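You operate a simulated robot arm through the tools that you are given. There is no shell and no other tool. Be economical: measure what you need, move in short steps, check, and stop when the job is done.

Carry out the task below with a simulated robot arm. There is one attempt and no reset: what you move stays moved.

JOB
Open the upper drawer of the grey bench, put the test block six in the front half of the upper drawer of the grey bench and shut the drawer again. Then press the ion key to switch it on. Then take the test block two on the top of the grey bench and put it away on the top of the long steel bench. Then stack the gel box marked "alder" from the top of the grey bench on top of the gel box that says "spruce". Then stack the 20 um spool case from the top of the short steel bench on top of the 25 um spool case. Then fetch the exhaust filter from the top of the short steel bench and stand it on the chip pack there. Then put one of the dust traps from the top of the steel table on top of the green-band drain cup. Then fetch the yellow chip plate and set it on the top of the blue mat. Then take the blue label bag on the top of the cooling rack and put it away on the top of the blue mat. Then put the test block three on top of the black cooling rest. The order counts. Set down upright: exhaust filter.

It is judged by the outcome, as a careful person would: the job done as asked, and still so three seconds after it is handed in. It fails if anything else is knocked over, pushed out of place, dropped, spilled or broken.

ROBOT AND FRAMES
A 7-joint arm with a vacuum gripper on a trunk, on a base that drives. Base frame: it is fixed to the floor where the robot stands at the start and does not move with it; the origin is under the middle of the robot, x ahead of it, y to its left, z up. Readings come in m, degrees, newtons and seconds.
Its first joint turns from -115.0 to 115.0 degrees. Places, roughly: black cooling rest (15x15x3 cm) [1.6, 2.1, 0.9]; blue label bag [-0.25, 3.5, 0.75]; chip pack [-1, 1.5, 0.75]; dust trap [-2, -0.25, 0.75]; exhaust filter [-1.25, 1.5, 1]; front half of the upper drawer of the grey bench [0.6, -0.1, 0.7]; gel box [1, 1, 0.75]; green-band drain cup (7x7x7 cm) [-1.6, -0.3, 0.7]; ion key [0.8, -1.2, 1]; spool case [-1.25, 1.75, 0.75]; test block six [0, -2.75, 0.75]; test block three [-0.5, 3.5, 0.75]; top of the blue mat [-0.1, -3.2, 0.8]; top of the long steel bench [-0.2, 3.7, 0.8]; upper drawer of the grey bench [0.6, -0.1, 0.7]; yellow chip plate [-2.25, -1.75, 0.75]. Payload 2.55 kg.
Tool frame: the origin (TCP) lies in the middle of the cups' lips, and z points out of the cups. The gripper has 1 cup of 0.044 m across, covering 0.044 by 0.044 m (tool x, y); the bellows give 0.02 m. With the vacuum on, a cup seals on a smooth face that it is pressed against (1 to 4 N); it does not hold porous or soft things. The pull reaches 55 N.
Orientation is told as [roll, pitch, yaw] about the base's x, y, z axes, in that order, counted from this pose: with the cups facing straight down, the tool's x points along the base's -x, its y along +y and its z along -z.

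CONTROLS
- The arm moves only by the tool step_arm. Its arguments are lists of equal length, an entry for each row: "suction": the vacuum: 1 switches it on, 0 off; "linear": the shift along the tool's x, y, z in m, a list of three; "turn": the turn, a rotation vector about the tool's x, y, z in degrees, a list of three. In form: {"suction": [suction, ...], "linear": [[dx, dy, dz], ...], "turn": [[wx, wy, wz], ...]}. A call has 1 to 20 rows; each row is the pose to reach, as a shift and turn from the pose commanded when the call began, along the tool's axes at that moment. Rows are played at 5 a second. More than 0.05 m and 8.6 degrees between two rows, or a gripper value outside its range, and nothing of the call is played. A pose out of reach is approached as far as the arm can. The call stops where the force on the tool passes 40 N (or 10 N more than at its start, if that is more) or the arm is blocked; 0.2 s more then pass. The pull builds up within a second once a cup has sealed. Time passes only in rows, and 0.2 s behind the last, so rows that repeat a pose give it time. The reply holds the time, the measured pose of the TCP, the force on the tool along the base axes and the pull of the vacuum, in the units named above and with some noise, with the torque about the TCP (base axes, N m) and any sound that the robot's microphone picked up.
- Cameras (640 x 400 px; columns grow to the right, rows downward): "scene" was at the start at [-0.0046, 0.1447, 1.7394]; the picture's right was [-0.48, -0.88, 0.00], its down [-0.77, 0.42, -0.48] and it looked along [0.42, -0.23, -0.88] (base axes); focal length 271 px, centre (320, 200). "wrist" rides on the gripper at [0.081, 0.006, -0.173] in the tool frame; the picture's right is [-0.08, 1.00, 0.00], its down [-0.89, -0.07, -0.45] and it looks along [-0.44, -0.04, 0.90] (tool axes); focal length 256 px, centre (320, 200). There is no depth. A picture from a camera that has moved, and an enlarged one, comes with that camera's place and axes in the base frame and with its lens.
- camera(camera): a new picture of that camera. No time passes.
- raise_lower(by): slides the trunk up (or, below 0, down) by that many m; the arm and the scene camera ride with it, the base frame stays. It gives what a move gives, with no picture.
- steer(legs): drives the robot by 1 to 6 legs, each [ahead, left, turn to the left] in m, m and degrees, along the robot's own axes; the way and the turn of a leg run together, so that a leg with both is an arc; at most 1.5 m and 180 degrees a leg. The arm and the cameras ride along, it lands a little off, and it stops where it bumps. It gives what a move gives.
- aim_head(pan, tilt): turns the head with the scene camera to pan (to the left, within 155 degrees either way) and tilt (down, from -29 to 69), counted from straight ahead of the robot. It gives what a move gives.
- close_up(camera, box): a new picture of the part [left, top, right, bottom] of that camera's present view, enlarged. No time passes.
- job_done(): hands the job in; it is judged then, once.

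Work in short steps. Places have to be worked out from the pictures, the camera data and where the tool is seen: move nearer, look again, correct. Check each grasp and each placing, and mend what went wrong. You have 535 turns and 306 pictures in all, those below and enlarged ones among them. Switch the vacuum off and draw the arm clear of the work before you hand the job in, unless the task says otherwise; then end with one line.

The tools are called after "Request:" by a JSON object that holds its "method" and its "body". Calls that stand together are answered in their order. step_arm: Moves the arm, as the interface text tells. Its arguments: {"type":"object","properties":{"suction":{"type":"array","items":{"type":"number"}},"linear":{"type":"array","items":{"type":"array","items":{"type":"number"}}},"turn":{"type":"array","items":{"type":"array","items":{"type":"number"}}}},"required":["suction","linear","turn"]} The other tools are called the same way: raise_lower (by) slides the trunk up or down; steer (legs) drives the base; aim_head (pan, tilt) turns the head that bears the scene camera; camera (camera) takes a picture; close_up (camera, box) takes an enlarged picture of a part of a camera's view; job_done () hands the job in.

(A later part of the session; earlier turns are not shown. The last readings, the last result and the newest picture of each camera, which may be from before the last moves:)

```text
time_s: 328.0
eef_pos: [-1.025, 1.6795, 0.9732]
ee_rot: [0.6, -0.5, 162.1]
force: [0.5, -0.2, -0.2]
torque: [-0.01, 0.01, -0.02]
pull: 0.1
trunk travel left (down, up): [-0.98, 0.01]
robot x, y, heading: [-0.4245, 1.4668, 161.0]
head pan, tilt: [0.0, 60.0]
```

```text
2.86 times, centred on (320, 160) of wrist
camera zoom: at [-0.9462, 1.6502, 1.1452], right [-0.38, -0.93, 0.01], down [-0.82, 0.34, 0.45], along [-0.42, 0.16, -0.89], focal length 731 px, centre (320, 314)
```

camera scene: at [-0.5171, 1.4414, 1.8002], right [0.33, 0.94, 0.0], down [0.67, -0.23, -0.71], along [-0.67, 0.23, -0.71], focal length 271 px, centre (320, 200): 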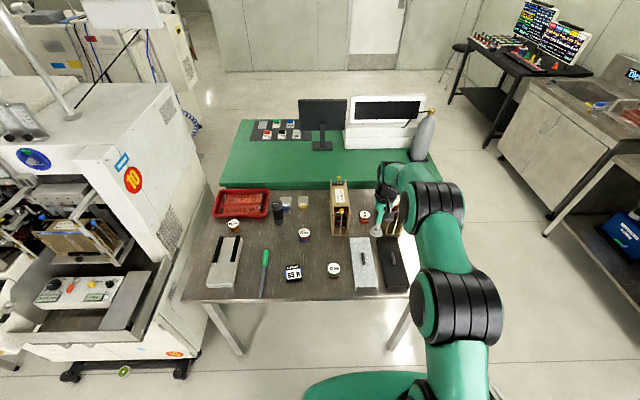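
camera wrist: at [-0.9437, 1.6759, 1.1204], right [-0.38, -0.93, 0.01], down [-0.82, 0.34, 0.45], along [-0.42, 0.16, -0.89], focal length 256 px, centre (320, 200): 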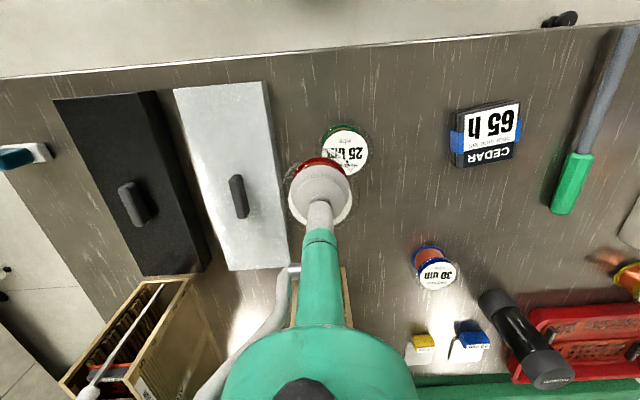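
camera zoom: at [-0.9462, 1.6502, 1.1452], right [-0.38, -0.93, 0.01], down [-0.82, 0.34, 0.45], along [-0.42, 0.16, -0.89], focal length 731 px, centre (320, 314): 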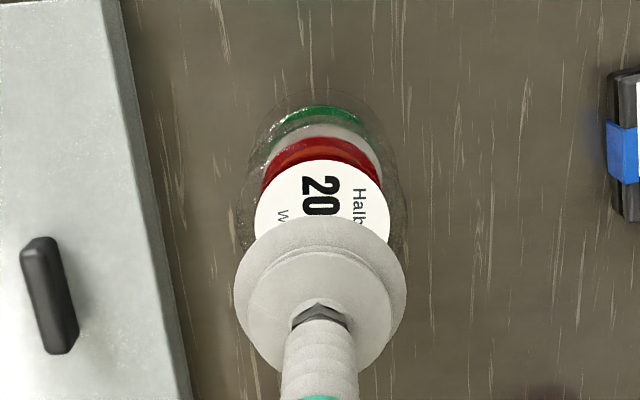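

Stack 20-on-25 is good. Next the EXHAUST filter: top ≈(-1.357,1.535,0.96). I raise the tool 0.1 m and drive over it.

Request:
{"method": "step_arm", "body": {"suction": [0, 0, 0], "linear": [[0.02, 0, -0.04], [0.03, 0, -0.08], [0.03, 0, -0.11]], "turn": [[0, 0, 0], [0, 0, 0], [0, 0, 0]]}}

Request:
{"method": "steer", "body": {"legs": [[0, 0.245, 0], [0.2, 0, 0]]}}

Request:
{"method": "camera", "body": {"camera": "wrist"}}

Request:
{"method": "camera", "body": {"camera": "scene"}}

```text
time_s: 328.8
eef_pos: [-0.9939, 1.6702, 1.0829]
ee_rot: [0.6, -0.4, 162.2]
force: [0.8, 0.0, -0.3]
torque: [0.01, 0.02, 0.01]
pull: 0.0
trunk travel left (down, up): [-0.98, 0.01]
robot x, y, heading: [-0.4266, 1.4671, 160.6]
head pan, tilt: [0.0, 60.0]
```

```text
time_s: 331.8
eef_pos: [-1.2652, 1.5084, 1.0832]
ee_rot: [0.5, -0.6, 162.2]
force: [-0.2, -0.2, 0.2]
torque: [-0.03, -0.01, -0.02]
pull: 0.0
trunk travel left (down, up): [-0.98, 0.01]
robot x, y, heading: [-0.6987, 1.3048, 160.7]
head pan, tilt: [0.0, 60.0]
```

```text
177 pictures are left
camera wrist: at [-1.188, 1.4778, 1.2553], right [-0.38, -0.92, 0.01], down [-0.82, 0.34, 0.45], along [-0.42, 0.16, -0.89], focal length 256 px, centre (320, 200)
```

wrist: 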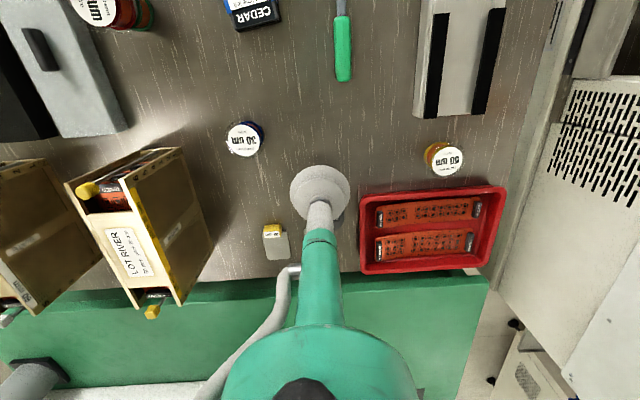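

```text
176 pictures are left
camera scene: at [-0.765, 1.1372, 1.8707], right [0.33, 0.94, 0.0], down [0.82, -0.29, -0.5], along [-0.47, 0.17, -0.87], focal length 271 px, centre (320, 200)
```

scene: 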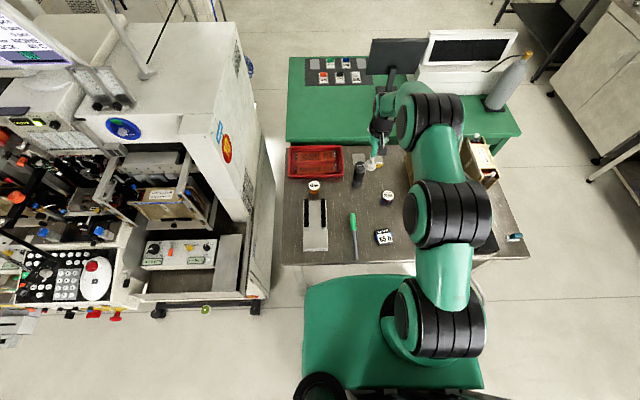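

Request:
{"method": "close_up", "body": {"camera": "scene", "box": [320, 130, 420, 205]}}

Request:
{"method": "close_up", "body": {"camera": "wrist", "box": [260, 140, 380, 230]}}

```text
5.33 times, centred on (370, 168) of scene
camera zoom: at [-0.765, 1.1372, 1.8707], right [0.33, 0.94, 0.0], down [0.82, -0.29, -0.5], along [-0.47, 0.17, -0.87], focal length 1447 px, centre (53, 373)
```

zoom: 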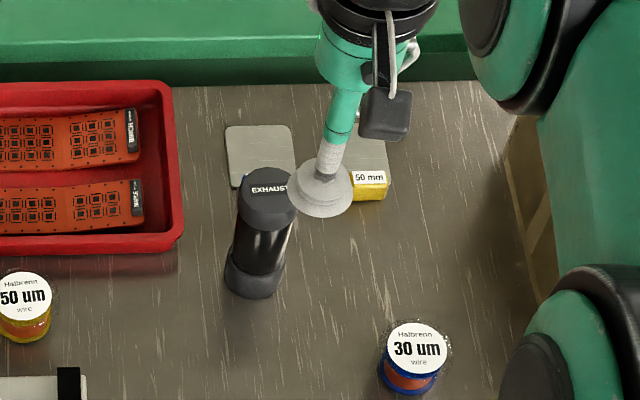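

```text
4.44 times, centred on (320, 185) of wrist
camera zoom: at [-1.188, 1.4778, 1.2553], right [-0.38, -0.92, 0.01], down [-0.82, 0.34, 0.45], along [-0.42, 0.16, -0.89], focal length 1138 px, centre (320, 267)
```

zoom: 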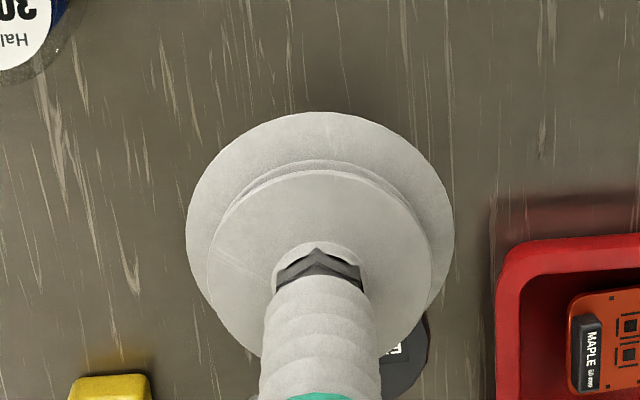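

Filter top centre ≈(-1.358,1.533). I drive 7 cm further and look down again.

Request:
{"method": "steer", "body": {"legs": [[0.07, 0.005, 0]]}}

Request:
{"method": "camera", "body": {"camera": "wrist"}}

Request:
{"method": "close_up", "body": {"camera": "scene", "box": [320, 130, 420, 205]}}

```text
time_s: 332.8
eef_pos: [-1.3329, 1.5261, 1.0838]
ee_rot: [0.7, -0.5, 162.2]
force: [-0.2, -0.7, 0.4]
torque: [0.03, -0.02, 0.0]
pull: 0.1
trunk travel left (down, up): [-0.98, 0.01]
robot x, y, heading: [-0.7626, 1.3179, 160.6]
head pan, tilt: [0.0, 60.0]
```

```text
173 pictures are left
camera wrist: at [-1.2553, 1.4964, 1.2553], right [-0.38, -0.92, 0.01], down [-0.82, 0.34, 0.45], along [-0.42, 0.16, -0.89], focal length 256 px, centre (320, 200)
```

wrist: 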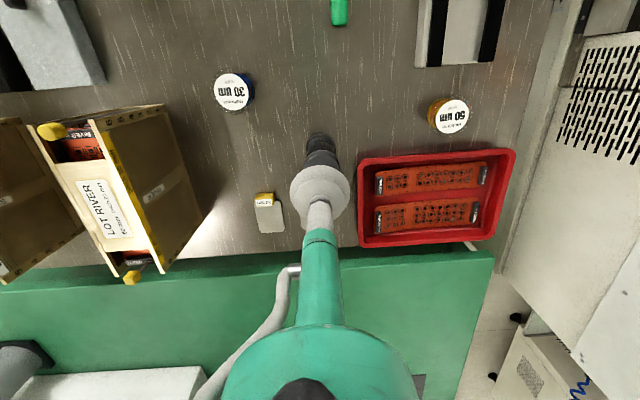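

```text
5.33 times, centred on (370, 168) of scene
camera zoom: at [-0.8324, 1.1559, 1.8707], right [0.33, 0.94, 0.0], down [0.82, -0.29, -0.5], along [-0.47, 0.17, -0.87], focal length 1447 px, centre (53, 373)
```

zoom: 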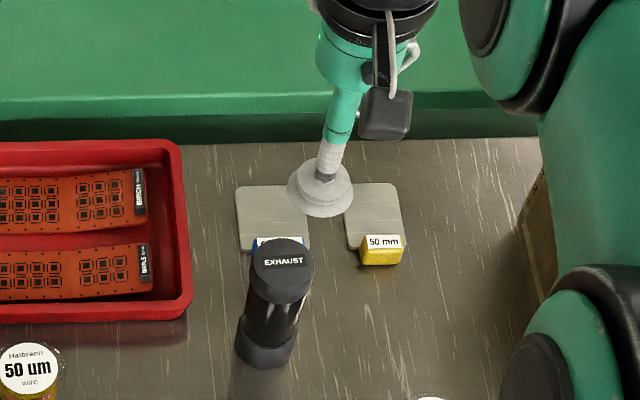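

Request:
{"method": "step_arm", "body": {"suction": [0, 0, 0], "linear": [[-0.015, 0, 0.03], [-0.03, 0, 0.06], [-0.03, 0, 0.08]], "turn": [[0, 0, 0], [0, 0, 0], [0, 0, 0]]}}

Request:
{"method": "close_up", "body": {"camera": "wrist", "box": [240, 100, 400, 220]}}

Request:
{"method": "close_up", "body": {"camera": "scene", "box": [330, 140, 400, 200]}}

```text
time_s: 333.6
eef_pos: [-1.3616, 1.5341, 1.0046]
ee_rot: [0.5, -0.6, 162.2]
force: [0.2, -0.7, 0.0]
torque: [-0.01, -0.02, 0.02]
pull: 0.1
trunk travel left (down, up): [-0.98, 0.01]
robot x, y, heading: [-0.7656, 1.3189, 160.5]
head pan, tilt: [0.0, 60.0]
```

```text
3.33 times, centred on (320, 160) of wrist
camera zoom: at [-1.2844, 1.505, 1.1761], right [-0.38, -0.92, 0.01], down [-0.82, 0.34, 0.45], along [-0.42, 0.16, -0.89], focal length 853 px, centre (320, 333)
```

zoom: 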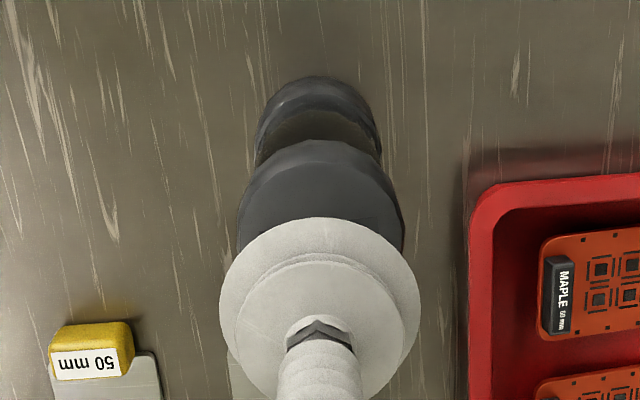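

```text
6.67 times, centred on (365, 170) of scene
camera zoom: at [-0.8312, 1.1557, 1.8707], right [0.33, 0.94, 0.0], down [0.82, -0.29, -0.5], along [-0.47, 0.17, -0.87], focal length 1809 px, centre (20, 400)
```

zoom: 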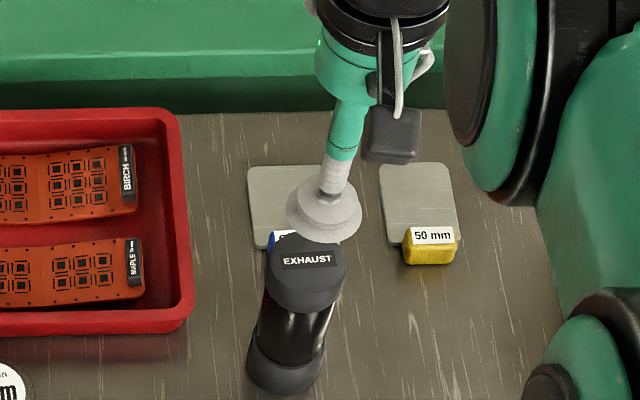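

Nearly centred; shift 4 mm left and descend gently with suction.

Request:
{"method": "step_arm", "body": {"suction": [1, 1, 1, 1, 1, 1], "linear": [[0.001, 0.004, 0.02], [0.001, 0.004, 0.035], [0.001, 0.004, 0.041], [0.001, 0.004, 0.046], [0.001, 0.004, 0.05], [0.001, 0.004, 0.05]], "turn": [[0, 0, 0], [0, 0, 0], [0, 0, 0], [0, 0, 0], [0, 0, 0], [0, 0, 0]]}}

```text
time_s: 335.0
eef_pos: [-1.3634, 1.5301, 0.9548]
ee_rot: [0.5, -0.6, 162.3]
force: [0.3, -0.5, 0.7]
torque: [-0.01, 0.0, 0.0]
pull: 0.1
trunk travel left (down, up): [-0.98, 0.01]
robot x, y, heading: [-0.7622, 1.3197, 160.6]
head pan, tilt: [0.0, 60.0]
```

Request:
{"method": "step_arm", "body": {"suction": [1, 1, 1, 1, 1], "linear": [[0, 0, 0.003], [0, 0, 0.006], [0, 0, 0.009], [0, 0, 0.012], [0, 0, 0.012]], "turn": [[0, 0, 0], [0, 0, 0], [0, 0, 0], [0, 0, 0], [0, 0, 0]]}}

Request:
{"method": "close_up", "body": {"camera": "scene", "box": [330, 140, 400, 200]}}

```text
time_s: 336.2
eef_pos: [-1.3629, 1.5294, 0.9453]
ee_rot: [0.6, -0.8, 162.2]
force: [1.9, -1.2, 10.5]
torque: [0.21, -0.19, -0.1]
pull: 55.3
trunk travel left (down, up): [-0.98, 0.01]
robot x, y, heading: [-0.7658, 1.3214, 160.6]
head pan, tilt: [0.0, 60.0]
```

```text
6.67 times, centred on (365, 170) of scene
camera zoom: at [-0.8292, 1.1545, 1.8708], right [0.33, 0.94, 0.0], down [0.82, -0.29, -0.5], along [-0.47, 0.17, -0.87], focal length 1809 px, centre (20, 400)
```

zoom: 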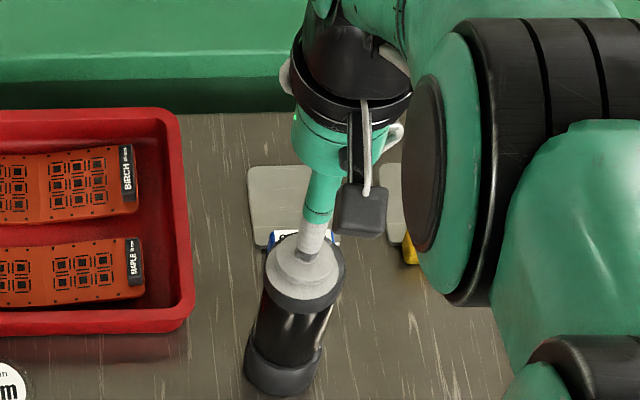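

Sealed. Lift 9 cm and check, then back toward the chip pack.

Request:
{"method": "step_arm", "body": {"suction": [1, 1, 1, 1, 1], "linear": [[0, 0, -0.01], [0, 0, -0.03], [0, 0, -0.06], [0, 0, -0.09], [0, 0, -0.1]], "turn": [[0, 0, 0], [0, 0, 0], [0, 0, 0], [0, 0, 0], [0, 0, 0]]}}

Request:
{"method": "steer", "body": {"legs": [[-0.25, 0, 0], [0, -0.096, 0]]}}

Request:
{"method": "camera", "body": {"camera": "wrist"}}

Request:
{"method": "camera", "body": {"camera": "scene"}}

```text
time_s: 337.4
eef_pos: [-1.3605, 1.5313, 1.0409]
ee_rot: [0.5, -0.4, 162.2]
force: [-0.1, -0.1, -1.1]
torque: [0.07, 0.1, -0.03]
pull: 54.9
trunk travel left (down, up): [-0.98, 0.01]
robot x, y, heading: [-0.7625, 1.3217, 160.6]
head pan, tilt: [0.0, 60.0]
```

```text
time_s: 340.0
eef_pos: [-1.0933, 1.5363, 1.0407]
ee_rot: [0.6, -0.6, 162.3]
force: [-0.5, 0.2, -2.0]
torque: [0.05, 0.11, 0.0]
pull: 54.6
trunk travel left (down, up): [-0.98, 0.01]
robot x, y, heading: [-0.4956, 1.3279, 160.5]
head pan, tilt: [0.0, 60.0]
```

```text
168 pictures are left
camera wrist: at [-1.0162, 1.5071, 1.2133], right [-0.38, -0.93, 0.01], down [-0.82, 0.34, 0.45], along [-0.42, 0.16, -0.89], focal length 256 px, centre (320, 200)
```

wrist: 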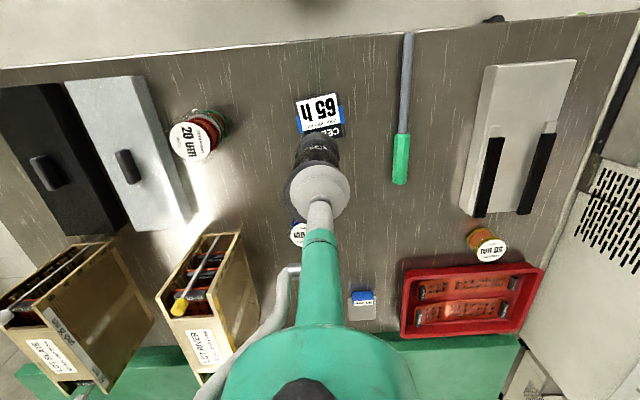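

```text
167 pictures are left
camera scene: at [-0.5634, 1.1627, 1.8707], right [0.33, 0.94, 0.0], down [0.82, -0.29, -0.5], along [-0.47, 0.17, -0.87], focal length 271 px, centre (320, 200)
```

scene: 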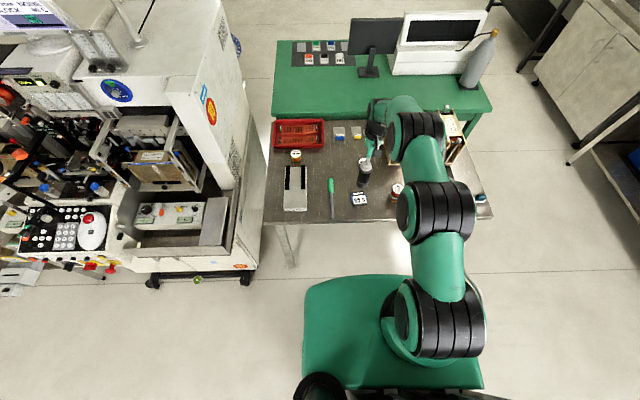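

Request:
{"method": "close_up", "body": {"camera": "scene", "box": [330, 150, 420, 215]}}

Request:
{"method": "close_up", "body": {"camera": "wrist", "box": [260, 80, 380, 170]}}

```text
6.15 times, centred on (375, 182) of scene
camera zoom: at [-0.5634, 1.1627, 1.8707], right [0.33, 0.94, 0.0], down [0.82, -0.29, -0.5], along [-0.47, 0.17, -0.87], focal length 1670 px, centre (-18, 308)
```

zoom: 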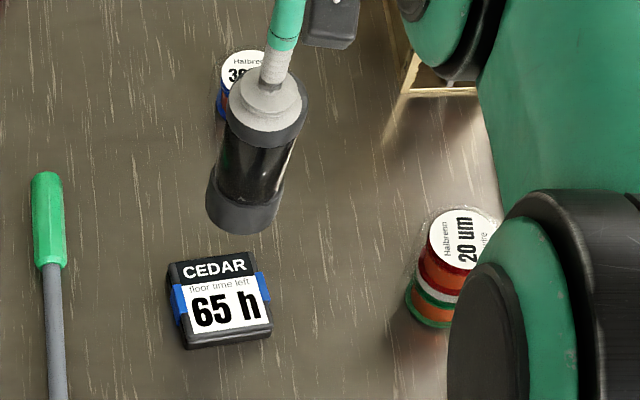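

```text
4.44 times, centred on (320, 125) of wrist
camera zoom: at [-1.0162, 1.5071, 1.2133], right [-0.38, -0.93, 0.01], down [-0.82, 0.34, 0.45], along [-0.42, 0.16, -0.89], focal length 1138 px, centre (320, 533)
```

zoom: 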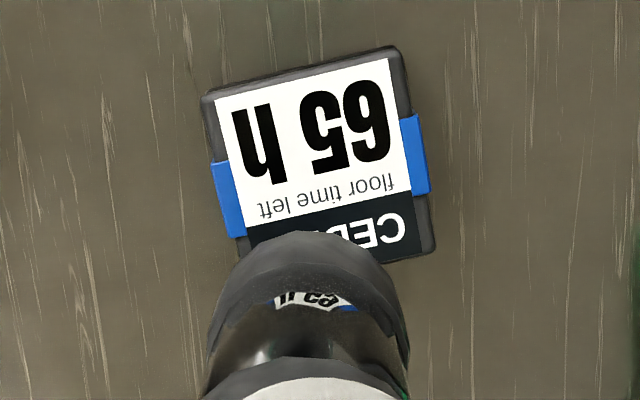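

Chip pack top centre (-1.074,1.527,0.84). Shift back 2.1 cm, lower to just above it and check.

Request:
{"method": "step_arm", "body": {"suction": [1, 1, 1, 1], "linear": [[0.021, 0.003, 0], [0.021, 0.003, 0.02], [0.021, 0.003, 0.04], [0.021, 0.003, 0.055]], "turn": [[0, 0, 0], [0, 0, 0], [0, 0, 0], [0, 0, 0]]}}

Request:
{"method": "close_up", "body": {"camera": "scene", "box": [330, 150, 420, 215]}}

Request:
{"method": "close_up", "body": {"camera": "wrist", "box": [260, 80, 380, 170]}}

```text
time_s: 341.0
eef_pos: [-1.0759, 1.5276, 0.9869]
ee_rot: [0.7, -0.6, 162.4]
force: [0.3, 0.2, -1.0]
torque: [0.07, 0.07, -0.03]
pull: 55.1
trunk travel left (down, up): [-0.98, 0.01]
robot x, y, heading: [-0.4975, 1.3296, 160.6]
head pan, tilt: [0.0, 60.0]
```

```text
6.15 times, centred on (375, 182) of scene
camera zoom: at [-0.564, 1.1624, 1.8707], right [0.33, 0.94, 0.0], down [0.82, -0.29, -0.5], along [-0.47, 0.17, -0.87], focal length 1670 px, centre (-18, 308)
```

zoom: 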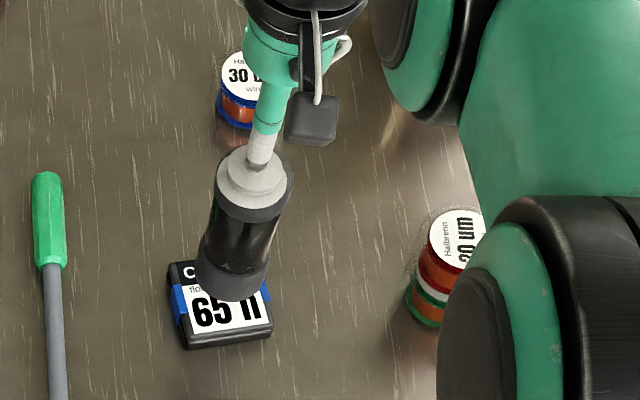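

```text
4.44 times, centred on (320, 125) of wrist
camera zoom: at [-0.9981, 1.4981, 1.1584], right [-0.38, -0.93, 0.01], down [-0.82, 0.34, 0.45], along [-0.42, 0.16, -0.89], focal length 1138 px, centre (320, 533)
```

zoom: 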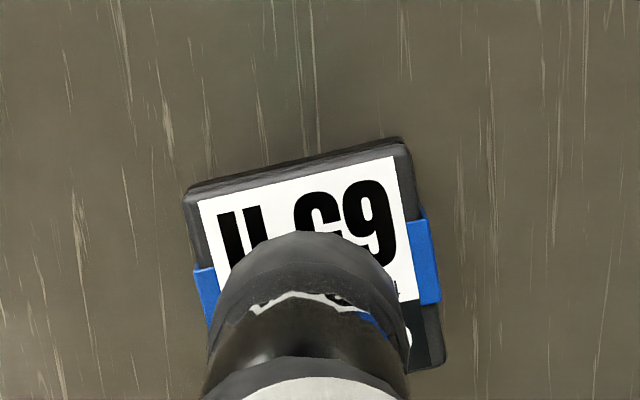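

Centred on the pack. Lower in small steps.

Request:
{"method": "step_arm", "body": {"suction": [1, 1, 1], "linear": [[0, 0, 0.006], [0, 0, 0.011], [0, 0, 0.016]], "turn": [[0, 0, 0], [0, 0, 0], [0, 0, 0]]}}

Request:
{"method": "step_arm", "body": {"suction": [1, 1, 1], "linear": [[0, 0, 0.003], [0, 0, 0.005], [0, 0, 0.007]], "turn": [[0, 0, 0], [0, 0, 0], [0, 0, 0]]}}

```text
time_s: 341.8
eef_pos: [-1.0753, 1.5273, 0.9711]
ee_rot: [0.6, -0.6, 162.3]
force: [0.6, -0.1, -1.9]
torque: [0.09, 0.05, 0.0]
pull: 55.0
trunk travel left (down, up): [-0.98, 0.01]
robot x, y, heading: [-0.4984, 1.3284, 160.6]
head pan, tilt: [0.0, 60.0]
```

```text
time_s: 342.6
eef_pos: [-1.0762, 1.5274, 0.9665]
ee_rot: [0.6, -0.9, 162.3]
force: [2.5, -0.9, 13.3]
torque: [0.25, -0.18, -0.07]
pull: 55.2
trunk travel left (down, up): [-0.98, 0.01]
robot x, y, heading: [-0.4952, 1.3307, 160.5]
head pan, tilt: [0.0, 60.0]
```

Contact. Release and rise slowly.

Request:
{"method": "step_arm", "body": {"suction": [0, 0, 0, 0, 0, 0, 0, 0], "linear": [[0, 0, -0.002], [0, 0, -0.002], [0, 0, -0.003], [0, 0, -0.005], [0, 0, -0.01], [0, 0, -0.025], [0, 0, -0.05], [0, 0, -0.08]], "turn": [[0, 0, 0], [0, 0, 0], [0, 0, 0], [0, 0, 0], [0, 0, 0], [0, 0, 0], [0, 0, 0], [0, 0, 0]]}}

Request:
{"method": "steer", "body": {"legs": [[-0.3, 0, 0]]}}

Request:
{"method": "close_up", "body": {"camera": "scene", "box": [270, 100, 430, 210]}}

```text
time_s: 344.4
eef_pos: [-1.074, 1.5277, 1.0451]
ee_rot: [0.6, -0.5, 162.2]
force: [0.3, -0.6, -0.3]
torque: [-0.01, -0.02, 0.02]
pull: 0.1
trunk travel left (down, up): [-0.98, 0.01]
robot x, y, heading: [-0.4994, 1.3313, 160.3]
head pan, tilt: [0.0, 60.0]
```

```text
time_s: 346.4
eef_pos: [-0.7919, 1.4259, 1.0431]
ee_rot: [0.7, -0.5, 162.5]
force: [0.3, -0.4, -0.7]
torque: [0.02, 0.01, 0.0]
pull: 0.0
trunk travel left (down, up): [-0.98, 0.01]
robot x, y, heading: [-0.2158, 1.2274, 160.4]
head pan, tilt: [0.0, 60.0]
```

```text
3.64 times, centred on (350, 155) of scene
camera zoom: at [-0.2796, 1.063, 1.8707], right [0.33, 0.94, 0.0], down [0.82, -0.28, -0.5], along [-0.47, 0.16, -0.87], focal length 987 px, centre (211, 364)
```

zoom: 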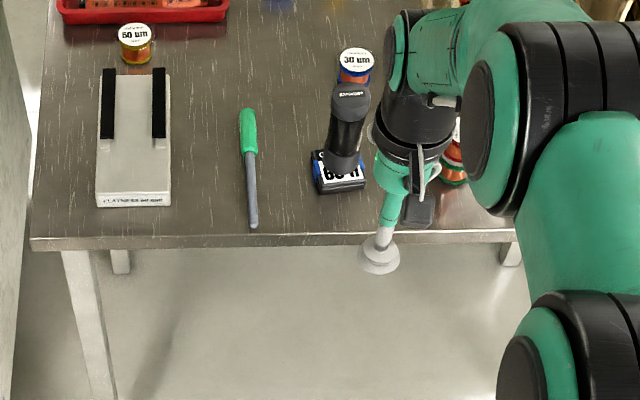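

Filter stands on the chip pack. Next: dust trap at the steel table; I drive along the machines and look.

Request:
{"method": "steer", "body": {"legs": [[-0.2, 0, 0], [0, 0.95, 0], [0, 0.9, 0]]}}

Request:
{"method": "aim_head", "body": {"pan": 0, "tilt": 40}}

Request:
{"method": "camera", "body": {"camera": "scene"}}

```text
time_s: 356.9
eef_pos: [-1.2173, -0.382, 1.0444]
ee_rot: [0.6, -0.5, 162.3]
force: [0.4, 0.4, -0.5]
torque: [0.0, -0.04, -0.01]
pull: 0.0
trunk travel left (down, up): [-0.98, 0.01]
robot x, y, heading: [-0.6347, -0.5805, 160.7]
head pan, tilt: [0.0, 60.0]
```

```text
time_s: 357.8
eef_pos: [-1.216, -0.3812, 1.0436]
ee_rot: [0.7, -0.5, 162.2]
force: [0.3, 0.7, 0.0]
torque: [0.0, 0.0, -0.01]
pull: 0.1
trunk travel left (down, up): [-0.98, 0.01]
robot x, y, heading: [-0.6396, -0.5796, 160.7]
head pan, tilt: [0.0, 40.0]
```

```text
161 pictures are left
camera scene: at [-0.7231, -0.7398, 1.8974], right [0.33, 0.94, 0.0], down [0.61, -0.21, -0.77], along [-0.72, 0.25, -0.64], focal length 271 px, centre (320, 200)
```

scene: 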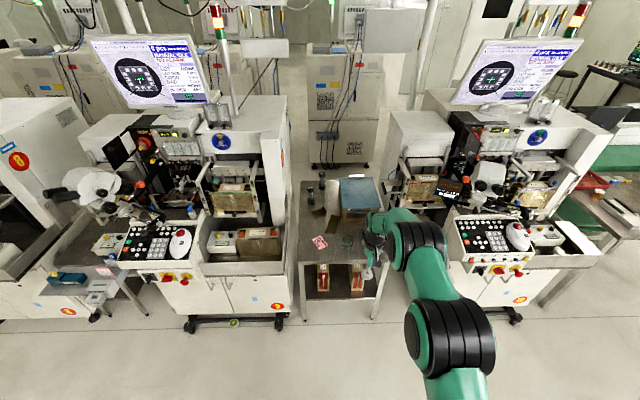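

Request:
{"method": "close_up", "body": {"camera": "scene", "box": [270, 160, 410, 300]}}

Request:
{"method": "camera", "body": {"camera": "wrist"}}

```text
2.86 times, centred on (340, 230) of scene
camera zoom: at [-0.7231, -0.7398, 1.8974], right [0.33, 0.94, 0.0], down [0.61, -0.21, -0.77], along [-0.72, 0.25, -0.64], focal length 775 px, centre (263, 114)
```

zoom: 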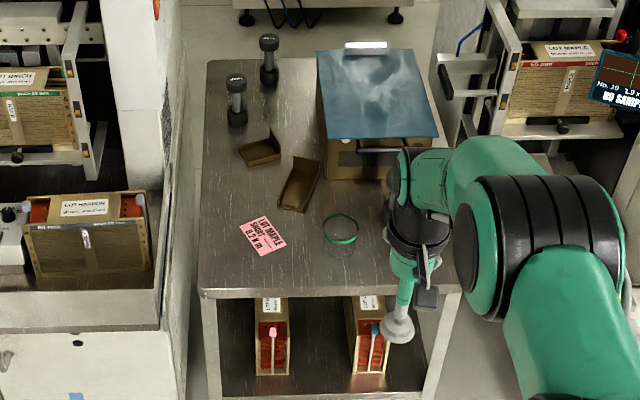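

```text
159 pictures are left
camera wrist: at [-1.1396, -0.4109, 1.2154], right [-0.38, -0.93, 0.01], down [-0.82, 0.34, 0.45], along [-0.42, 0.16, -0.89], focal length 256 px, centre (320, 200)
```

wrist: 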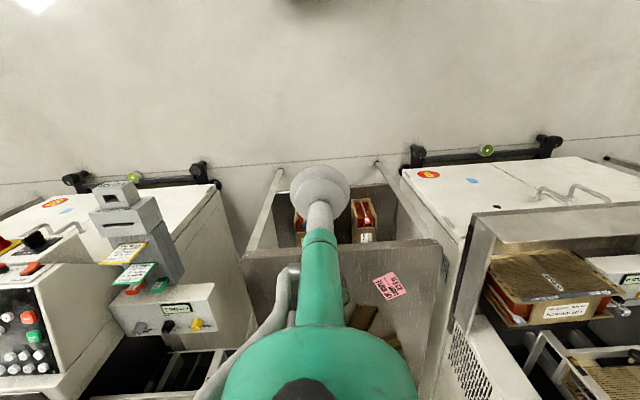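

Request:
{"method": "close_up", "body": {"camera": "scene", "box": [310, 165, 370, 205]}}

Request:
{"method": "close_up", "body": {"camera": "scene", "box": [340, 220, 400, 260]}}

```text
10.00 times, centred on (340, 185) of scene
camera zoom: at [-0.7231, -0.7398, 1.8974], right [0.33, 0.94, 0.0], down [0.61, -0.21, -0.77], along [-0.72, 0.25, -0.64], focal length 2714 px, centre (120, 350)
```

zoom: 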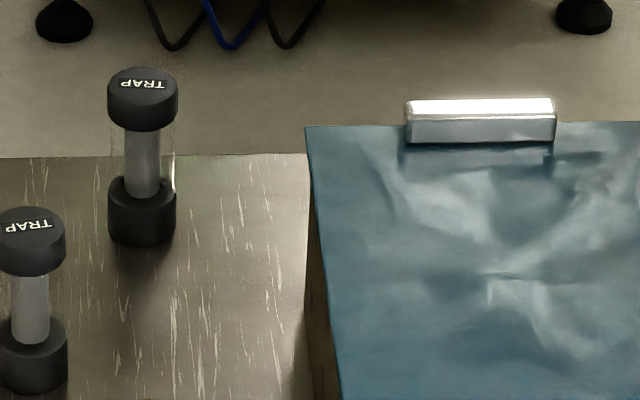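

```text
10.00 times, centred on (370, 240) of scene
camera zoom: at [-0.7231, -0.7398, 1.8974], right [0.33, 0.94, 0.0], down [0.61, -0.21, -0.77], along [-0.72, 0.25, -0.64], focal length 2714 px, centre (-180, -200)
```

zoom: 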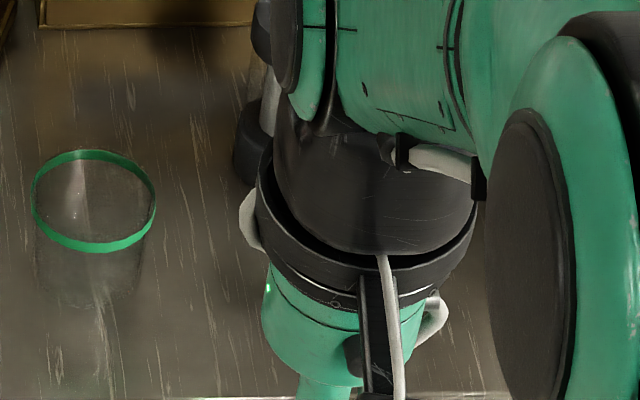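

Two dust traps ("TRAP") stand at the back of the steel table; the green-band cup is in front. I move 0.35 m closer to triangulate.

Request:
{"method": "steer", "body": {"legs": [[0.35, 0.1, 0]]}}

Request:
{"method": "camera", "body": {"camera": "wrist"}}

Request:
{"method": "aim_head", "body": {"pan": 5, "tilt": 50}}

Request:
{"method": "camera", "body": {"camera": "scene"}}

```text
time_s: 360.1
eef_pos: [-1.5828, -0.3609, 1.0455]
ee_rot: [0.6, -0.5, 162.5]
force: [0.3, -0.4, 0.2]
torque: [0.0, 0.0, -0.01]
pull: 0.2
trunk travel left (down, up): [-0.98, 0.01]
robot x, y, heading: [-1.0057, -0.565, 160.7]
head pan, tilt: [0.0, 40.0]
```

```text
156 pictures are left
camera wrist: at [-1.5048, -0.3909, 1.2155], right [-0.38, -0.93, 0.01], down [-0.82, 0.34, 0.45], along [-0.42, 0.16, -0.89], focal length 256 px, centre (320, 200)
```

wrist: 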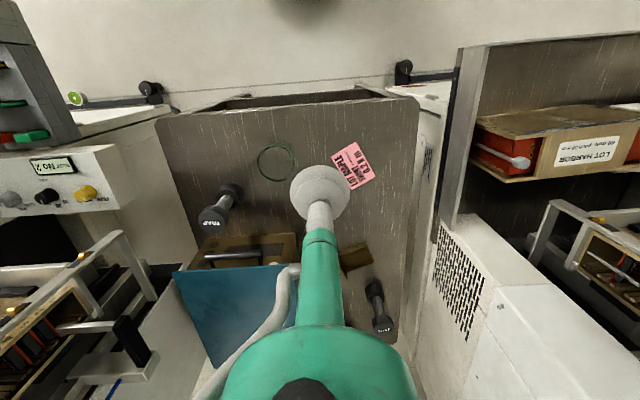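

```text
time_s: 360.8
eef_pos: [-1.5819, -0.3621, 1.0437]
ee_rot: [0.6, -0.6, 162.5]
force: [-0.1, 0.5, -0.3]
torque: [0.01, -0.01, 0.0]
pull: 0.1
trunk travel left (down, up): [-0.98, 0.01]
robot x, y, heading: [-0.999, -0.5588, 160.9]
head pan, tilt: [5.0, 50.0]
```

```text
155 pictures are left
camera scene: at [-1.0821, -0.7277, 1.8833], right [0.25, 0.97, 0.0], down [0.74, -0.19, -0.64], along [-0.62, 0.16, -0.77], focal length 271 px, centre (320, 200)
```

scene: 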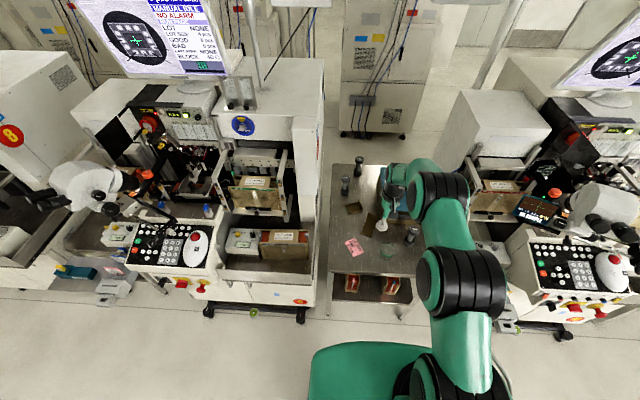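

A third trap stands near the front, right of the cup. Zoom in.

Request:
{"method": "close_up", "body": {"camera": "scene", "box": [330, 200, 440, 280]}}

Request:
{"method": "close_up", "body": {"camera": "wrist", "box": [150, 90, 390, 250]}}

```text
5.00 times, centred on (385, 240) of scene
camera zoom: at [-1.0821, -0.7277, 1.8833], right [0.25, 0.97, 0.0], down [0.74, -0.19, -0.64], along [-0.62, 0.16, -0.77], focal length 1357 px, centre (-5, 0)
```

zoom: 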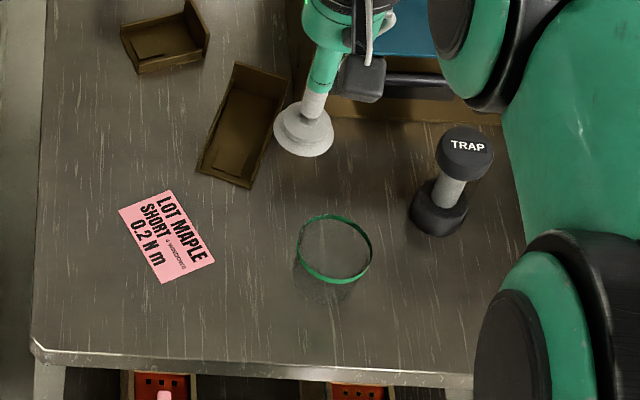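

```text
2.50 times, centred on (270, 170) of wrist
camera zoom: at [-1.5049, -0.3908, 1.2153], right [-0.38, -0.93, 0.01], down [-0.82, 0.34, 0.45], along [-0.42, 0.16, -0.89], focal length 640 px, centre (445, 275)
```

zoom: 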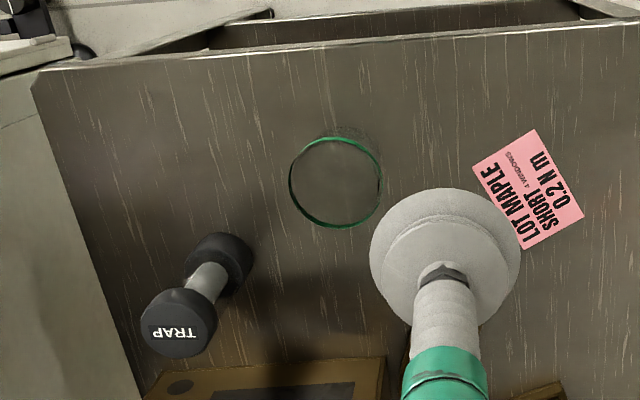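

Front trap top ≈(-1.666,-0.111,0.795); cup top ≈(-1.616,-0.263,0.762). I drive forward 0.16 and right 0.2, lower the trunk 0.15 m.

Request:
{"method": "steer", "body": {"legs": [[0, -0.2, 0], [0.15, 0, 0]]}}

Request:
{"method": "raise_lower", "body": {"by": -0.15}}

Request:
{"method": "camera", "body": {"camera": "wrist"}}

Request:
{"method": "camera", "body": {"camera": "scene"}}

```text
time_s: 363.4
eef_pos: [-1.655, -0.1235, 1.044]
ee_rot: [0.6, -0.5, 162.4]
force: [-0.1, 0.1, 0.2]
torque: [-0.05, -0.01, -0.04]
pull: 0.2
trunk travel left (down, up): [-0.98, 0.01]
robot x, y, heading: [-1.0783, -0.32, 160.9]
head pan, tilt: [5.0, 50.0]
```

```text
time_s: 365.1
eef_pos: [-1.6565, -0.1235, 0.894]
ee_rot: [0.7, -0.5, 162.5]
force: [-0.1, -0.5, -0.6]
torque: [-0.01, 0.0, -0.02]
pull: 0.1
trunk travel left (down, up): [-0.83, 0.16]
robot x, y, heading: [-1.0777, -0.321, 160.8]
head pan, tilt: [5.0, 50.0]
```

```text
152 pictures are left
camera wrist: at [-1.5785, -0.1533, 1.0656], right [-0.37, -0.93, 0.01], down [-0.82, 0.34, 0.45], along [-0.42, 0.16, -0.89], focal length 256 px, centre (320, 200)
```

wrist: 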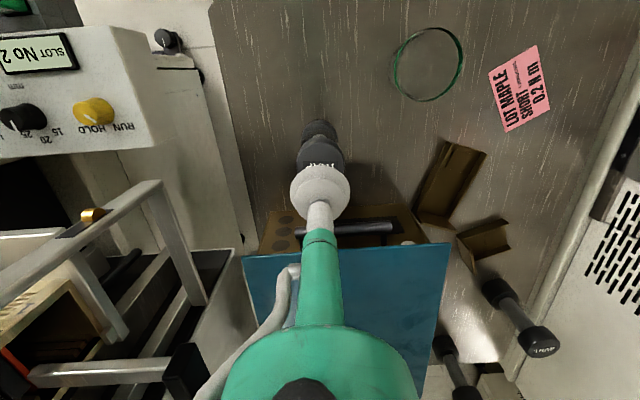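

```text
151 pictures are left
camera scene: at [-1.1552, -0.4899, 1.7333], right [0.24, 0.97, 0.0], down [0.74, -0.19, -0.64], along [-0.62, 0.16, -0.77], focal length 271 px, centre (320, 200)
```

scene: 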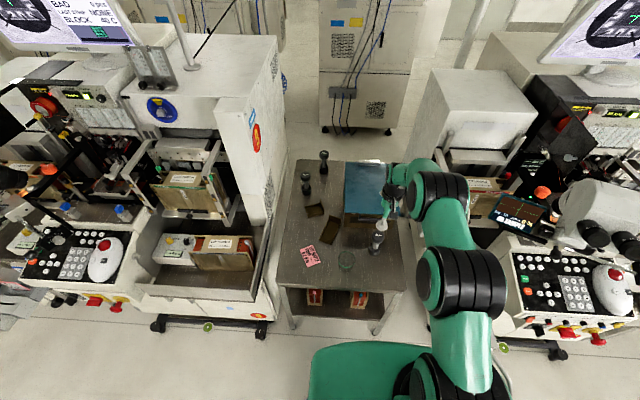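

Request:
{"method": "close_up", "body": {"camera": "wrist", "box": [260, 100, 380, 210]}}

Request:
{"method": "close_up", "body": {"camera": "scene", "box": [330, 190, 430, 280]}}

```text
3.64 times, centred on (320, 155) of wrist
camera zoom: at [-1.5785, -0.1533, 1.0656], right [-0.37, -0.93, 0.01], down [-0.82, 0.34, 0.45], along [-0.42, 0.16, -0.89], focal length 931 px, centre (320, 364)
```

zoom: 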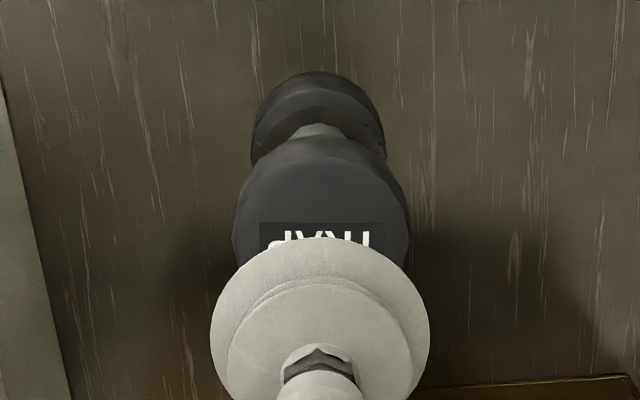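

```text
4.44 times, centred on (380, 235) of scene
camera zoom: at [-1.1552, -0.4899, 1.7333], right [0.24, 0.97, 0.0], down [0.74, -0.19, -0.64], along [-0.62, 0.16, -0.77], focal length 1206 px, centre (53, 44)
```

zoom: 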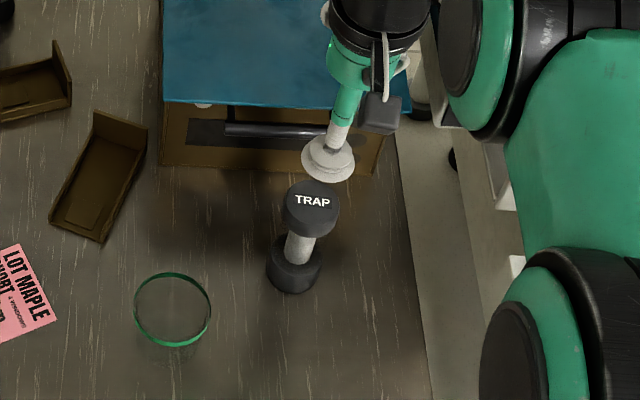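

Trap is centred laterally, about 1.4 cm further forward. Move and descend to z≈0.83, then check.

Request:
{"method": "step_arm", "body": {"suction": [0, 0, 0], "linear": [[-0.014, 0, 0.02], [-0.014, 0, 0.045], [-0.014, 0, 0.06]], "turn": [[0, 0, 0], [0, 0, 0], [0, 0, 0]]}}

Request:
{"method": "close_up", "body": {"camera": "wrist", "box": [260, 100, 380, 210]}}

Request:
{"method": "close_up", "body": {"camera": "scene", "box": [350, 200, 420, 260]}}

```text
time_s: 365.9
eef_pos: [-1.6697, -0.1198, 0.8329]
ee_rot: [0.6, -0.4, 162.5]
force: [-0.7, -0.1, -0.5]
torque: [0.0, -0.03, 0.02]
pull: 0.0
trunk travel left (down, up): [-0.83, 0.16]
robot x, y, heading: [-1.076, -0.3182, 160.9]
head pan, tilt: [5.0, 50.0]
```

```text
3.64 times, centred on (320, 155) of wrist
camera zoom: at [-1.593, -0.1495, 1.0046], right [-0.37, -0.93, 0.01], down [-0.82, 0.34, 0.45], along [-0.42, 0.16, -0.89], focal length 931 px, centre (320, 364)
```

zoom: 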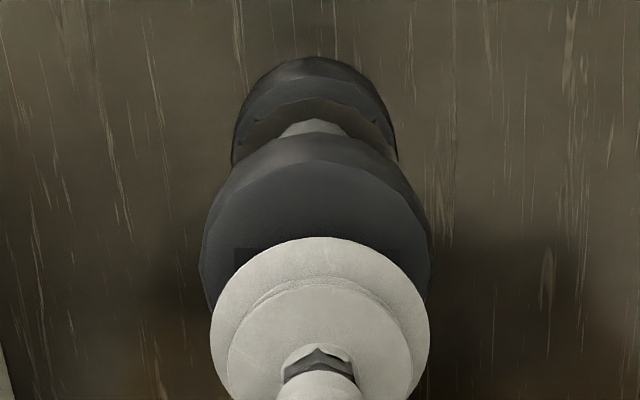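

```text
6.67 times, centred on (385, 230) of scene
camera zoom: at [-1.156, -0.4897, 1.7333], right [0.24, 0.97, 0.0], down [0.74, -0.19, -0.64], along [-0.62, 0.16, -0.77], focal length 1809 px, centre (-113, 0)
```

zoom: 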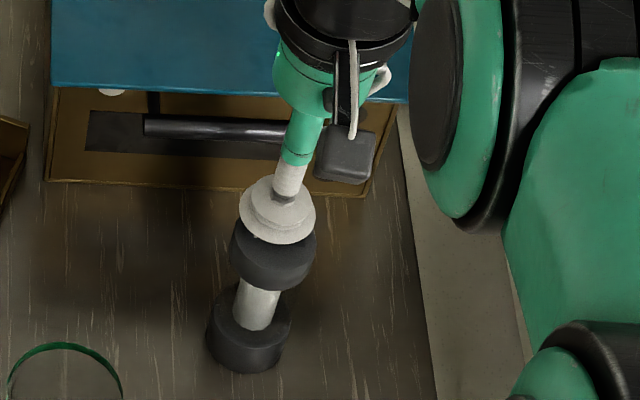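

Well centred. Descend with suction.

Request:
{"method": "step_arm", "body": {"suction": [1, 1, 1, 1, 1, 1], "linear": [[0.002, 0, 0.02], [0.002, 0, 0.03], [0.002, 0, 0.036], [0.002, 0, 0.041], [0.002, 0, 0.045], [0.002, 0, 0.045]], "turn": [[0, 0, 0], [0, 0, 0], [0, 0, 0], [0, 0, 0], [0, 0, 0], [0, 0, 0]]}}

```text
time_s: 367.0
eef_pos: [-1.681, -0.1166, 0.8039]
ee_rot: [0.5, -2.0, 162.5]
force: [0.2, -0.5, 17.3]
torque: [-0.02, -0.12, 0.01]
pull: 0.2
trunk travel left (down, up): [-0.83, 0.16]
robot x, y, heading: [-1.079, -0.319, 160.7]
head pan, tilt: [5.0, 50.0]
stopped in row 5: the force on the tool passed its limit (the readings are from after the stop); the commanded pose is now the measured one
```

The force limit was hit; look.

Request:
{"method": "close_up", "body": {"camera": "scene", "box": [350, 200, 420, 260]}}

Request:
{"method": "camera", "body": {"camera": "wrist"}}

```text
6.67 times, centred on (385, 230) of scene
camera zoom: at [-1.1549, -0.4901, 1.7331], right [0.24, 0.97, 0.0], down [0.74, -0.19, -0.64], along [-0.62, 0.16, -0.77], focal length 1809 px, centre (-113, 0)
```

zoom: 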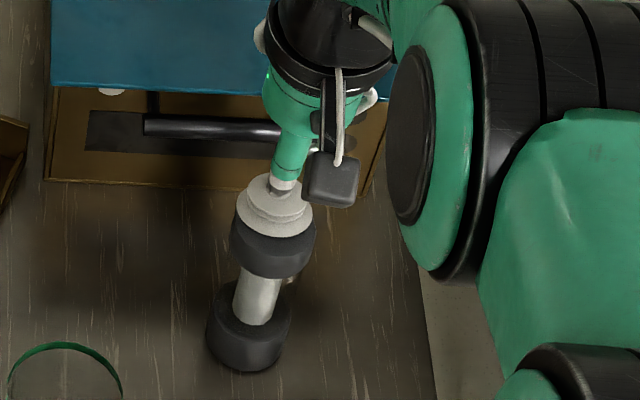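

```text
145 pictures are left
camera wrist: at [-1.5992, -0.1477, 0.9735], right [-0.37, -0.93, 0.01], down [-0.81, 0.34, 0.48], along [-0.45, 0.17, -0.88], focal length 256 px, centre (320, 200)
```

wrist: 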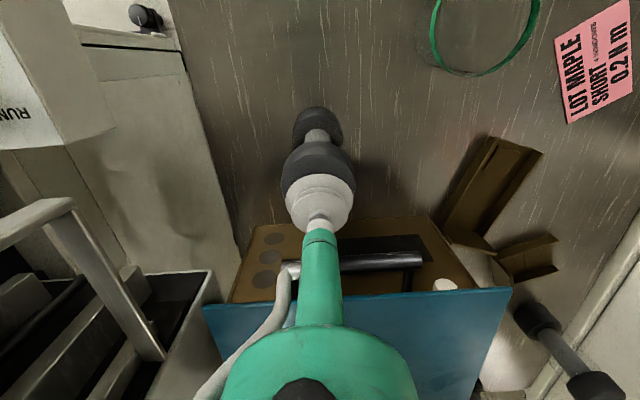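

Trap still upright, but the cup slipped forward without sealing. Raise and re-centre.

Request:
{"method": "step_arm", "body": {"suction": [1, 1, 1], "linear": [[0, 0, -0.01], [0.005, 0, -0.02], [0.012, 0, -0.025]], "turn": [[0, 1.5, 0], [0, 1.5, 0], [0, 1.5, 0]]}}

Request:
{"method": "close_up", "body": {"camera": "wrist", "box": [260, 100, 380, 210]}}

Request:
{"method": "close_up", "body": {"camera": "scene", "box": [350, 200, 420, 260]}}

```text
time_s: 367.8
eef_pos: [-1.6635, -0.1216, 0.8234]
ee_rot: [0.6, 0.0, 162.6]
force: [0.0, 0.2, -1.8]
torque: [-0.03, -0.22, -0.01]
pull: 54.4
trunk travel left (down, up): [-0.83, 0.16]
robot x, y, heading: [-1.0779, -0.3198, 160.7]
head pan, tilt: [5.0, 50.0]
```

```text
3.64 times, centred on (320, 155) of wrist
camera zoom: at [-1.588, -0.1506, 0.9959], right [-0.37, -0.93, 0.01], down [-0.83, 0.34, 0.44], along [-0.41, 0.16, -0.9], focal length 931 px, centre (320, 364)
```

zoom: 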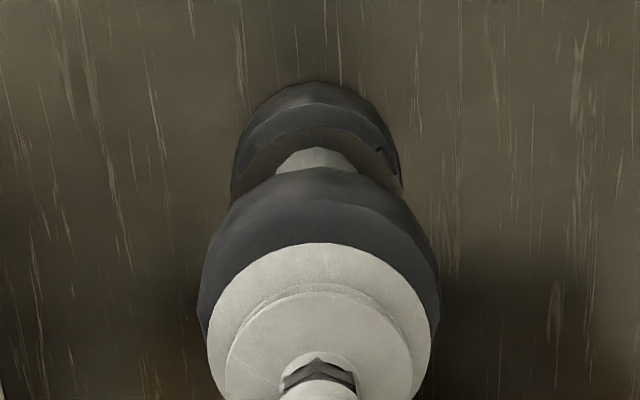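

```text
6.67 times, centred on (385, 230) of scene
camera zoom: at [-1.1553, -0.4898, 1.7331], right [0.24, 0.97, 0.0], down [0.74, -0.19, -0.64], along [-0.62, 0.16, -0.77], focal length 1809 px, centre (-113, 0)
```

zoom: 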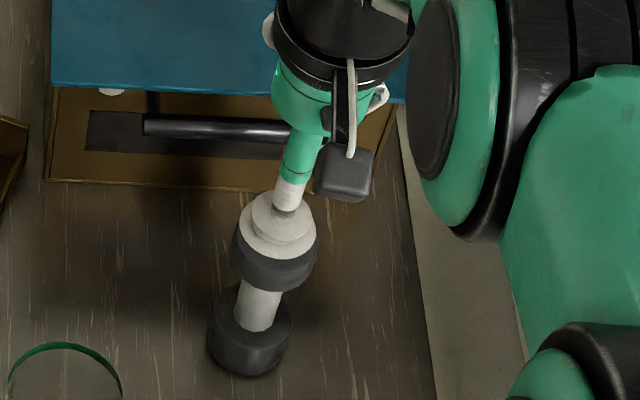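

It did seal (54 N). Lift to z≈0.93 and check.

Request:
{"method": "step_arm", "body": {"suction": [1, 1, 1, 1, 1], "linear": [[0, 0, -0.03], [0, 0, -0.06], [0, 0, -0.09], [0, 0, -0.11], [0, 0, -0.11]], "turn": [[0, 0, 0], [0, 0, 0], [0, 0, 0], [0, 0, 0], [0, 0, 0]]}}

Request:
{"method": "steer", "body": {"legs": [[-0.085, 0, 0], [0, 0.118, 0]]}}

Request:
{"method": "camera", "body": {"camera": "wrist"}}

Request:
{"method": "close_up", "body": {"camera": "scene", "box": [340, 190, 420, 260]}}

```text
time_s: 369.0
eef_pos: [-1.6631, -0.1204, 0.9354]
ee_rot: [0.5, 0.1, 162.5]
force: [-0.4, 1.0, -1.0]
torque: [-0.07, -0.15, 0.03]
pull: 55.2
trunk travel left (down, up): [-0.83, 0.16]
robot x, y, heading: [-1.0751, -0.3215, 160.9]
head pan, tilt: [5.0, 50.0]
```

```text
time_s: 370.9
eef_pos: [-1.6207, -0.2599, 0.9346]
ee_rot: [0.6, 0.0, 162.5]
force: [0.2, -0.1, -1.1]
torque: [-0.05, -0.19, 0.0]
pull: 55.1
trunk travel left (down, up): [-0.83, 0.16]
robot x, y, heading: [-1.0378, -0.4623, 160.9]
head pan, tilt: [5.0, 50.0]
```

```text
142 pictures are left
camera wrist: at [-1.5451, -0.2897, 1.1068], right [-0.38, -0.93, 0.01], down [-0.83, 0.34, 0.44], along [-0.42, 0.16, -0.9], focal length 256 px, centre (320, 200)
```

wrist: 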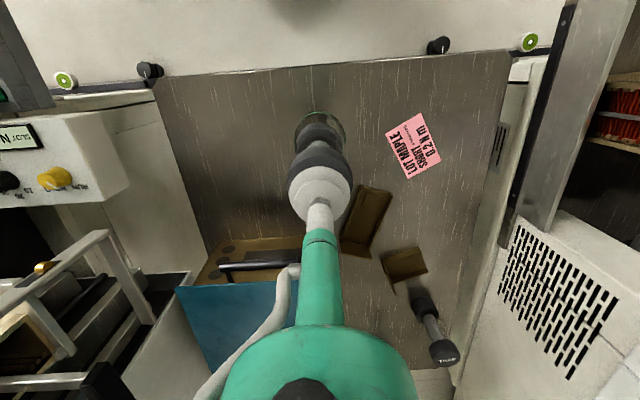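

```text
5.71 times, centred on (380, 225) of scene
camera zoom: at [-1.1134, -0.6305, 1.7331], right [0.25, 0.97, 0.0], down [0.74, -0.19, -0.64], along [-0.62, 0.16, -0.77], focal length 1551 px, centre (-23, 57)
```

zoom: 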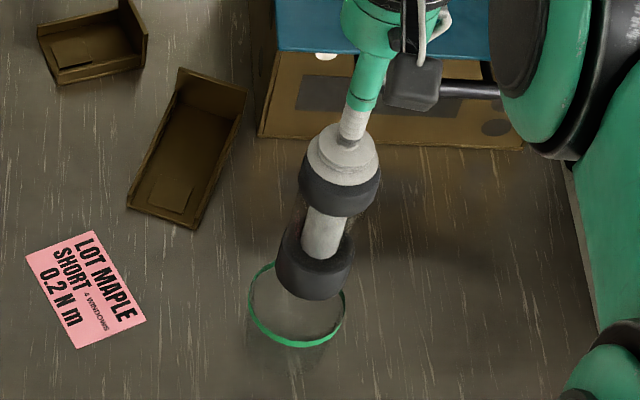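

Request:
{"method": "close_up", "body": {"camera": "wrist", "box": [260, 90, 390, 220]}}

```text
3.08 times, centred on (325, 155) of wrist
camera zoom: at [-1.5451, -0.2897, 1.1068], right [-0.38, -0.93, 0.01], down [-0.83, 0.34, 0.44], along [-0.42, 0.16, -0.9], focal length 788 px, centre (305, 338)
```

zoom: 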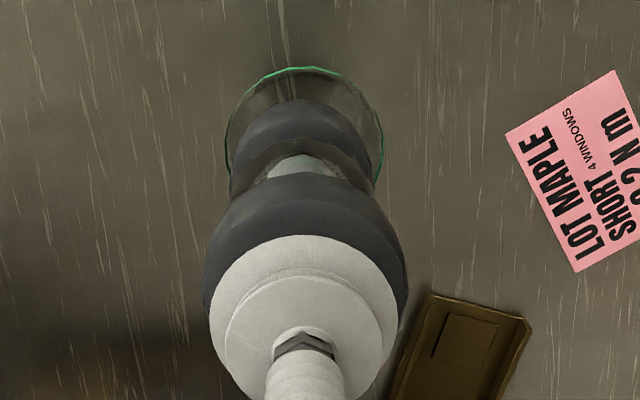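

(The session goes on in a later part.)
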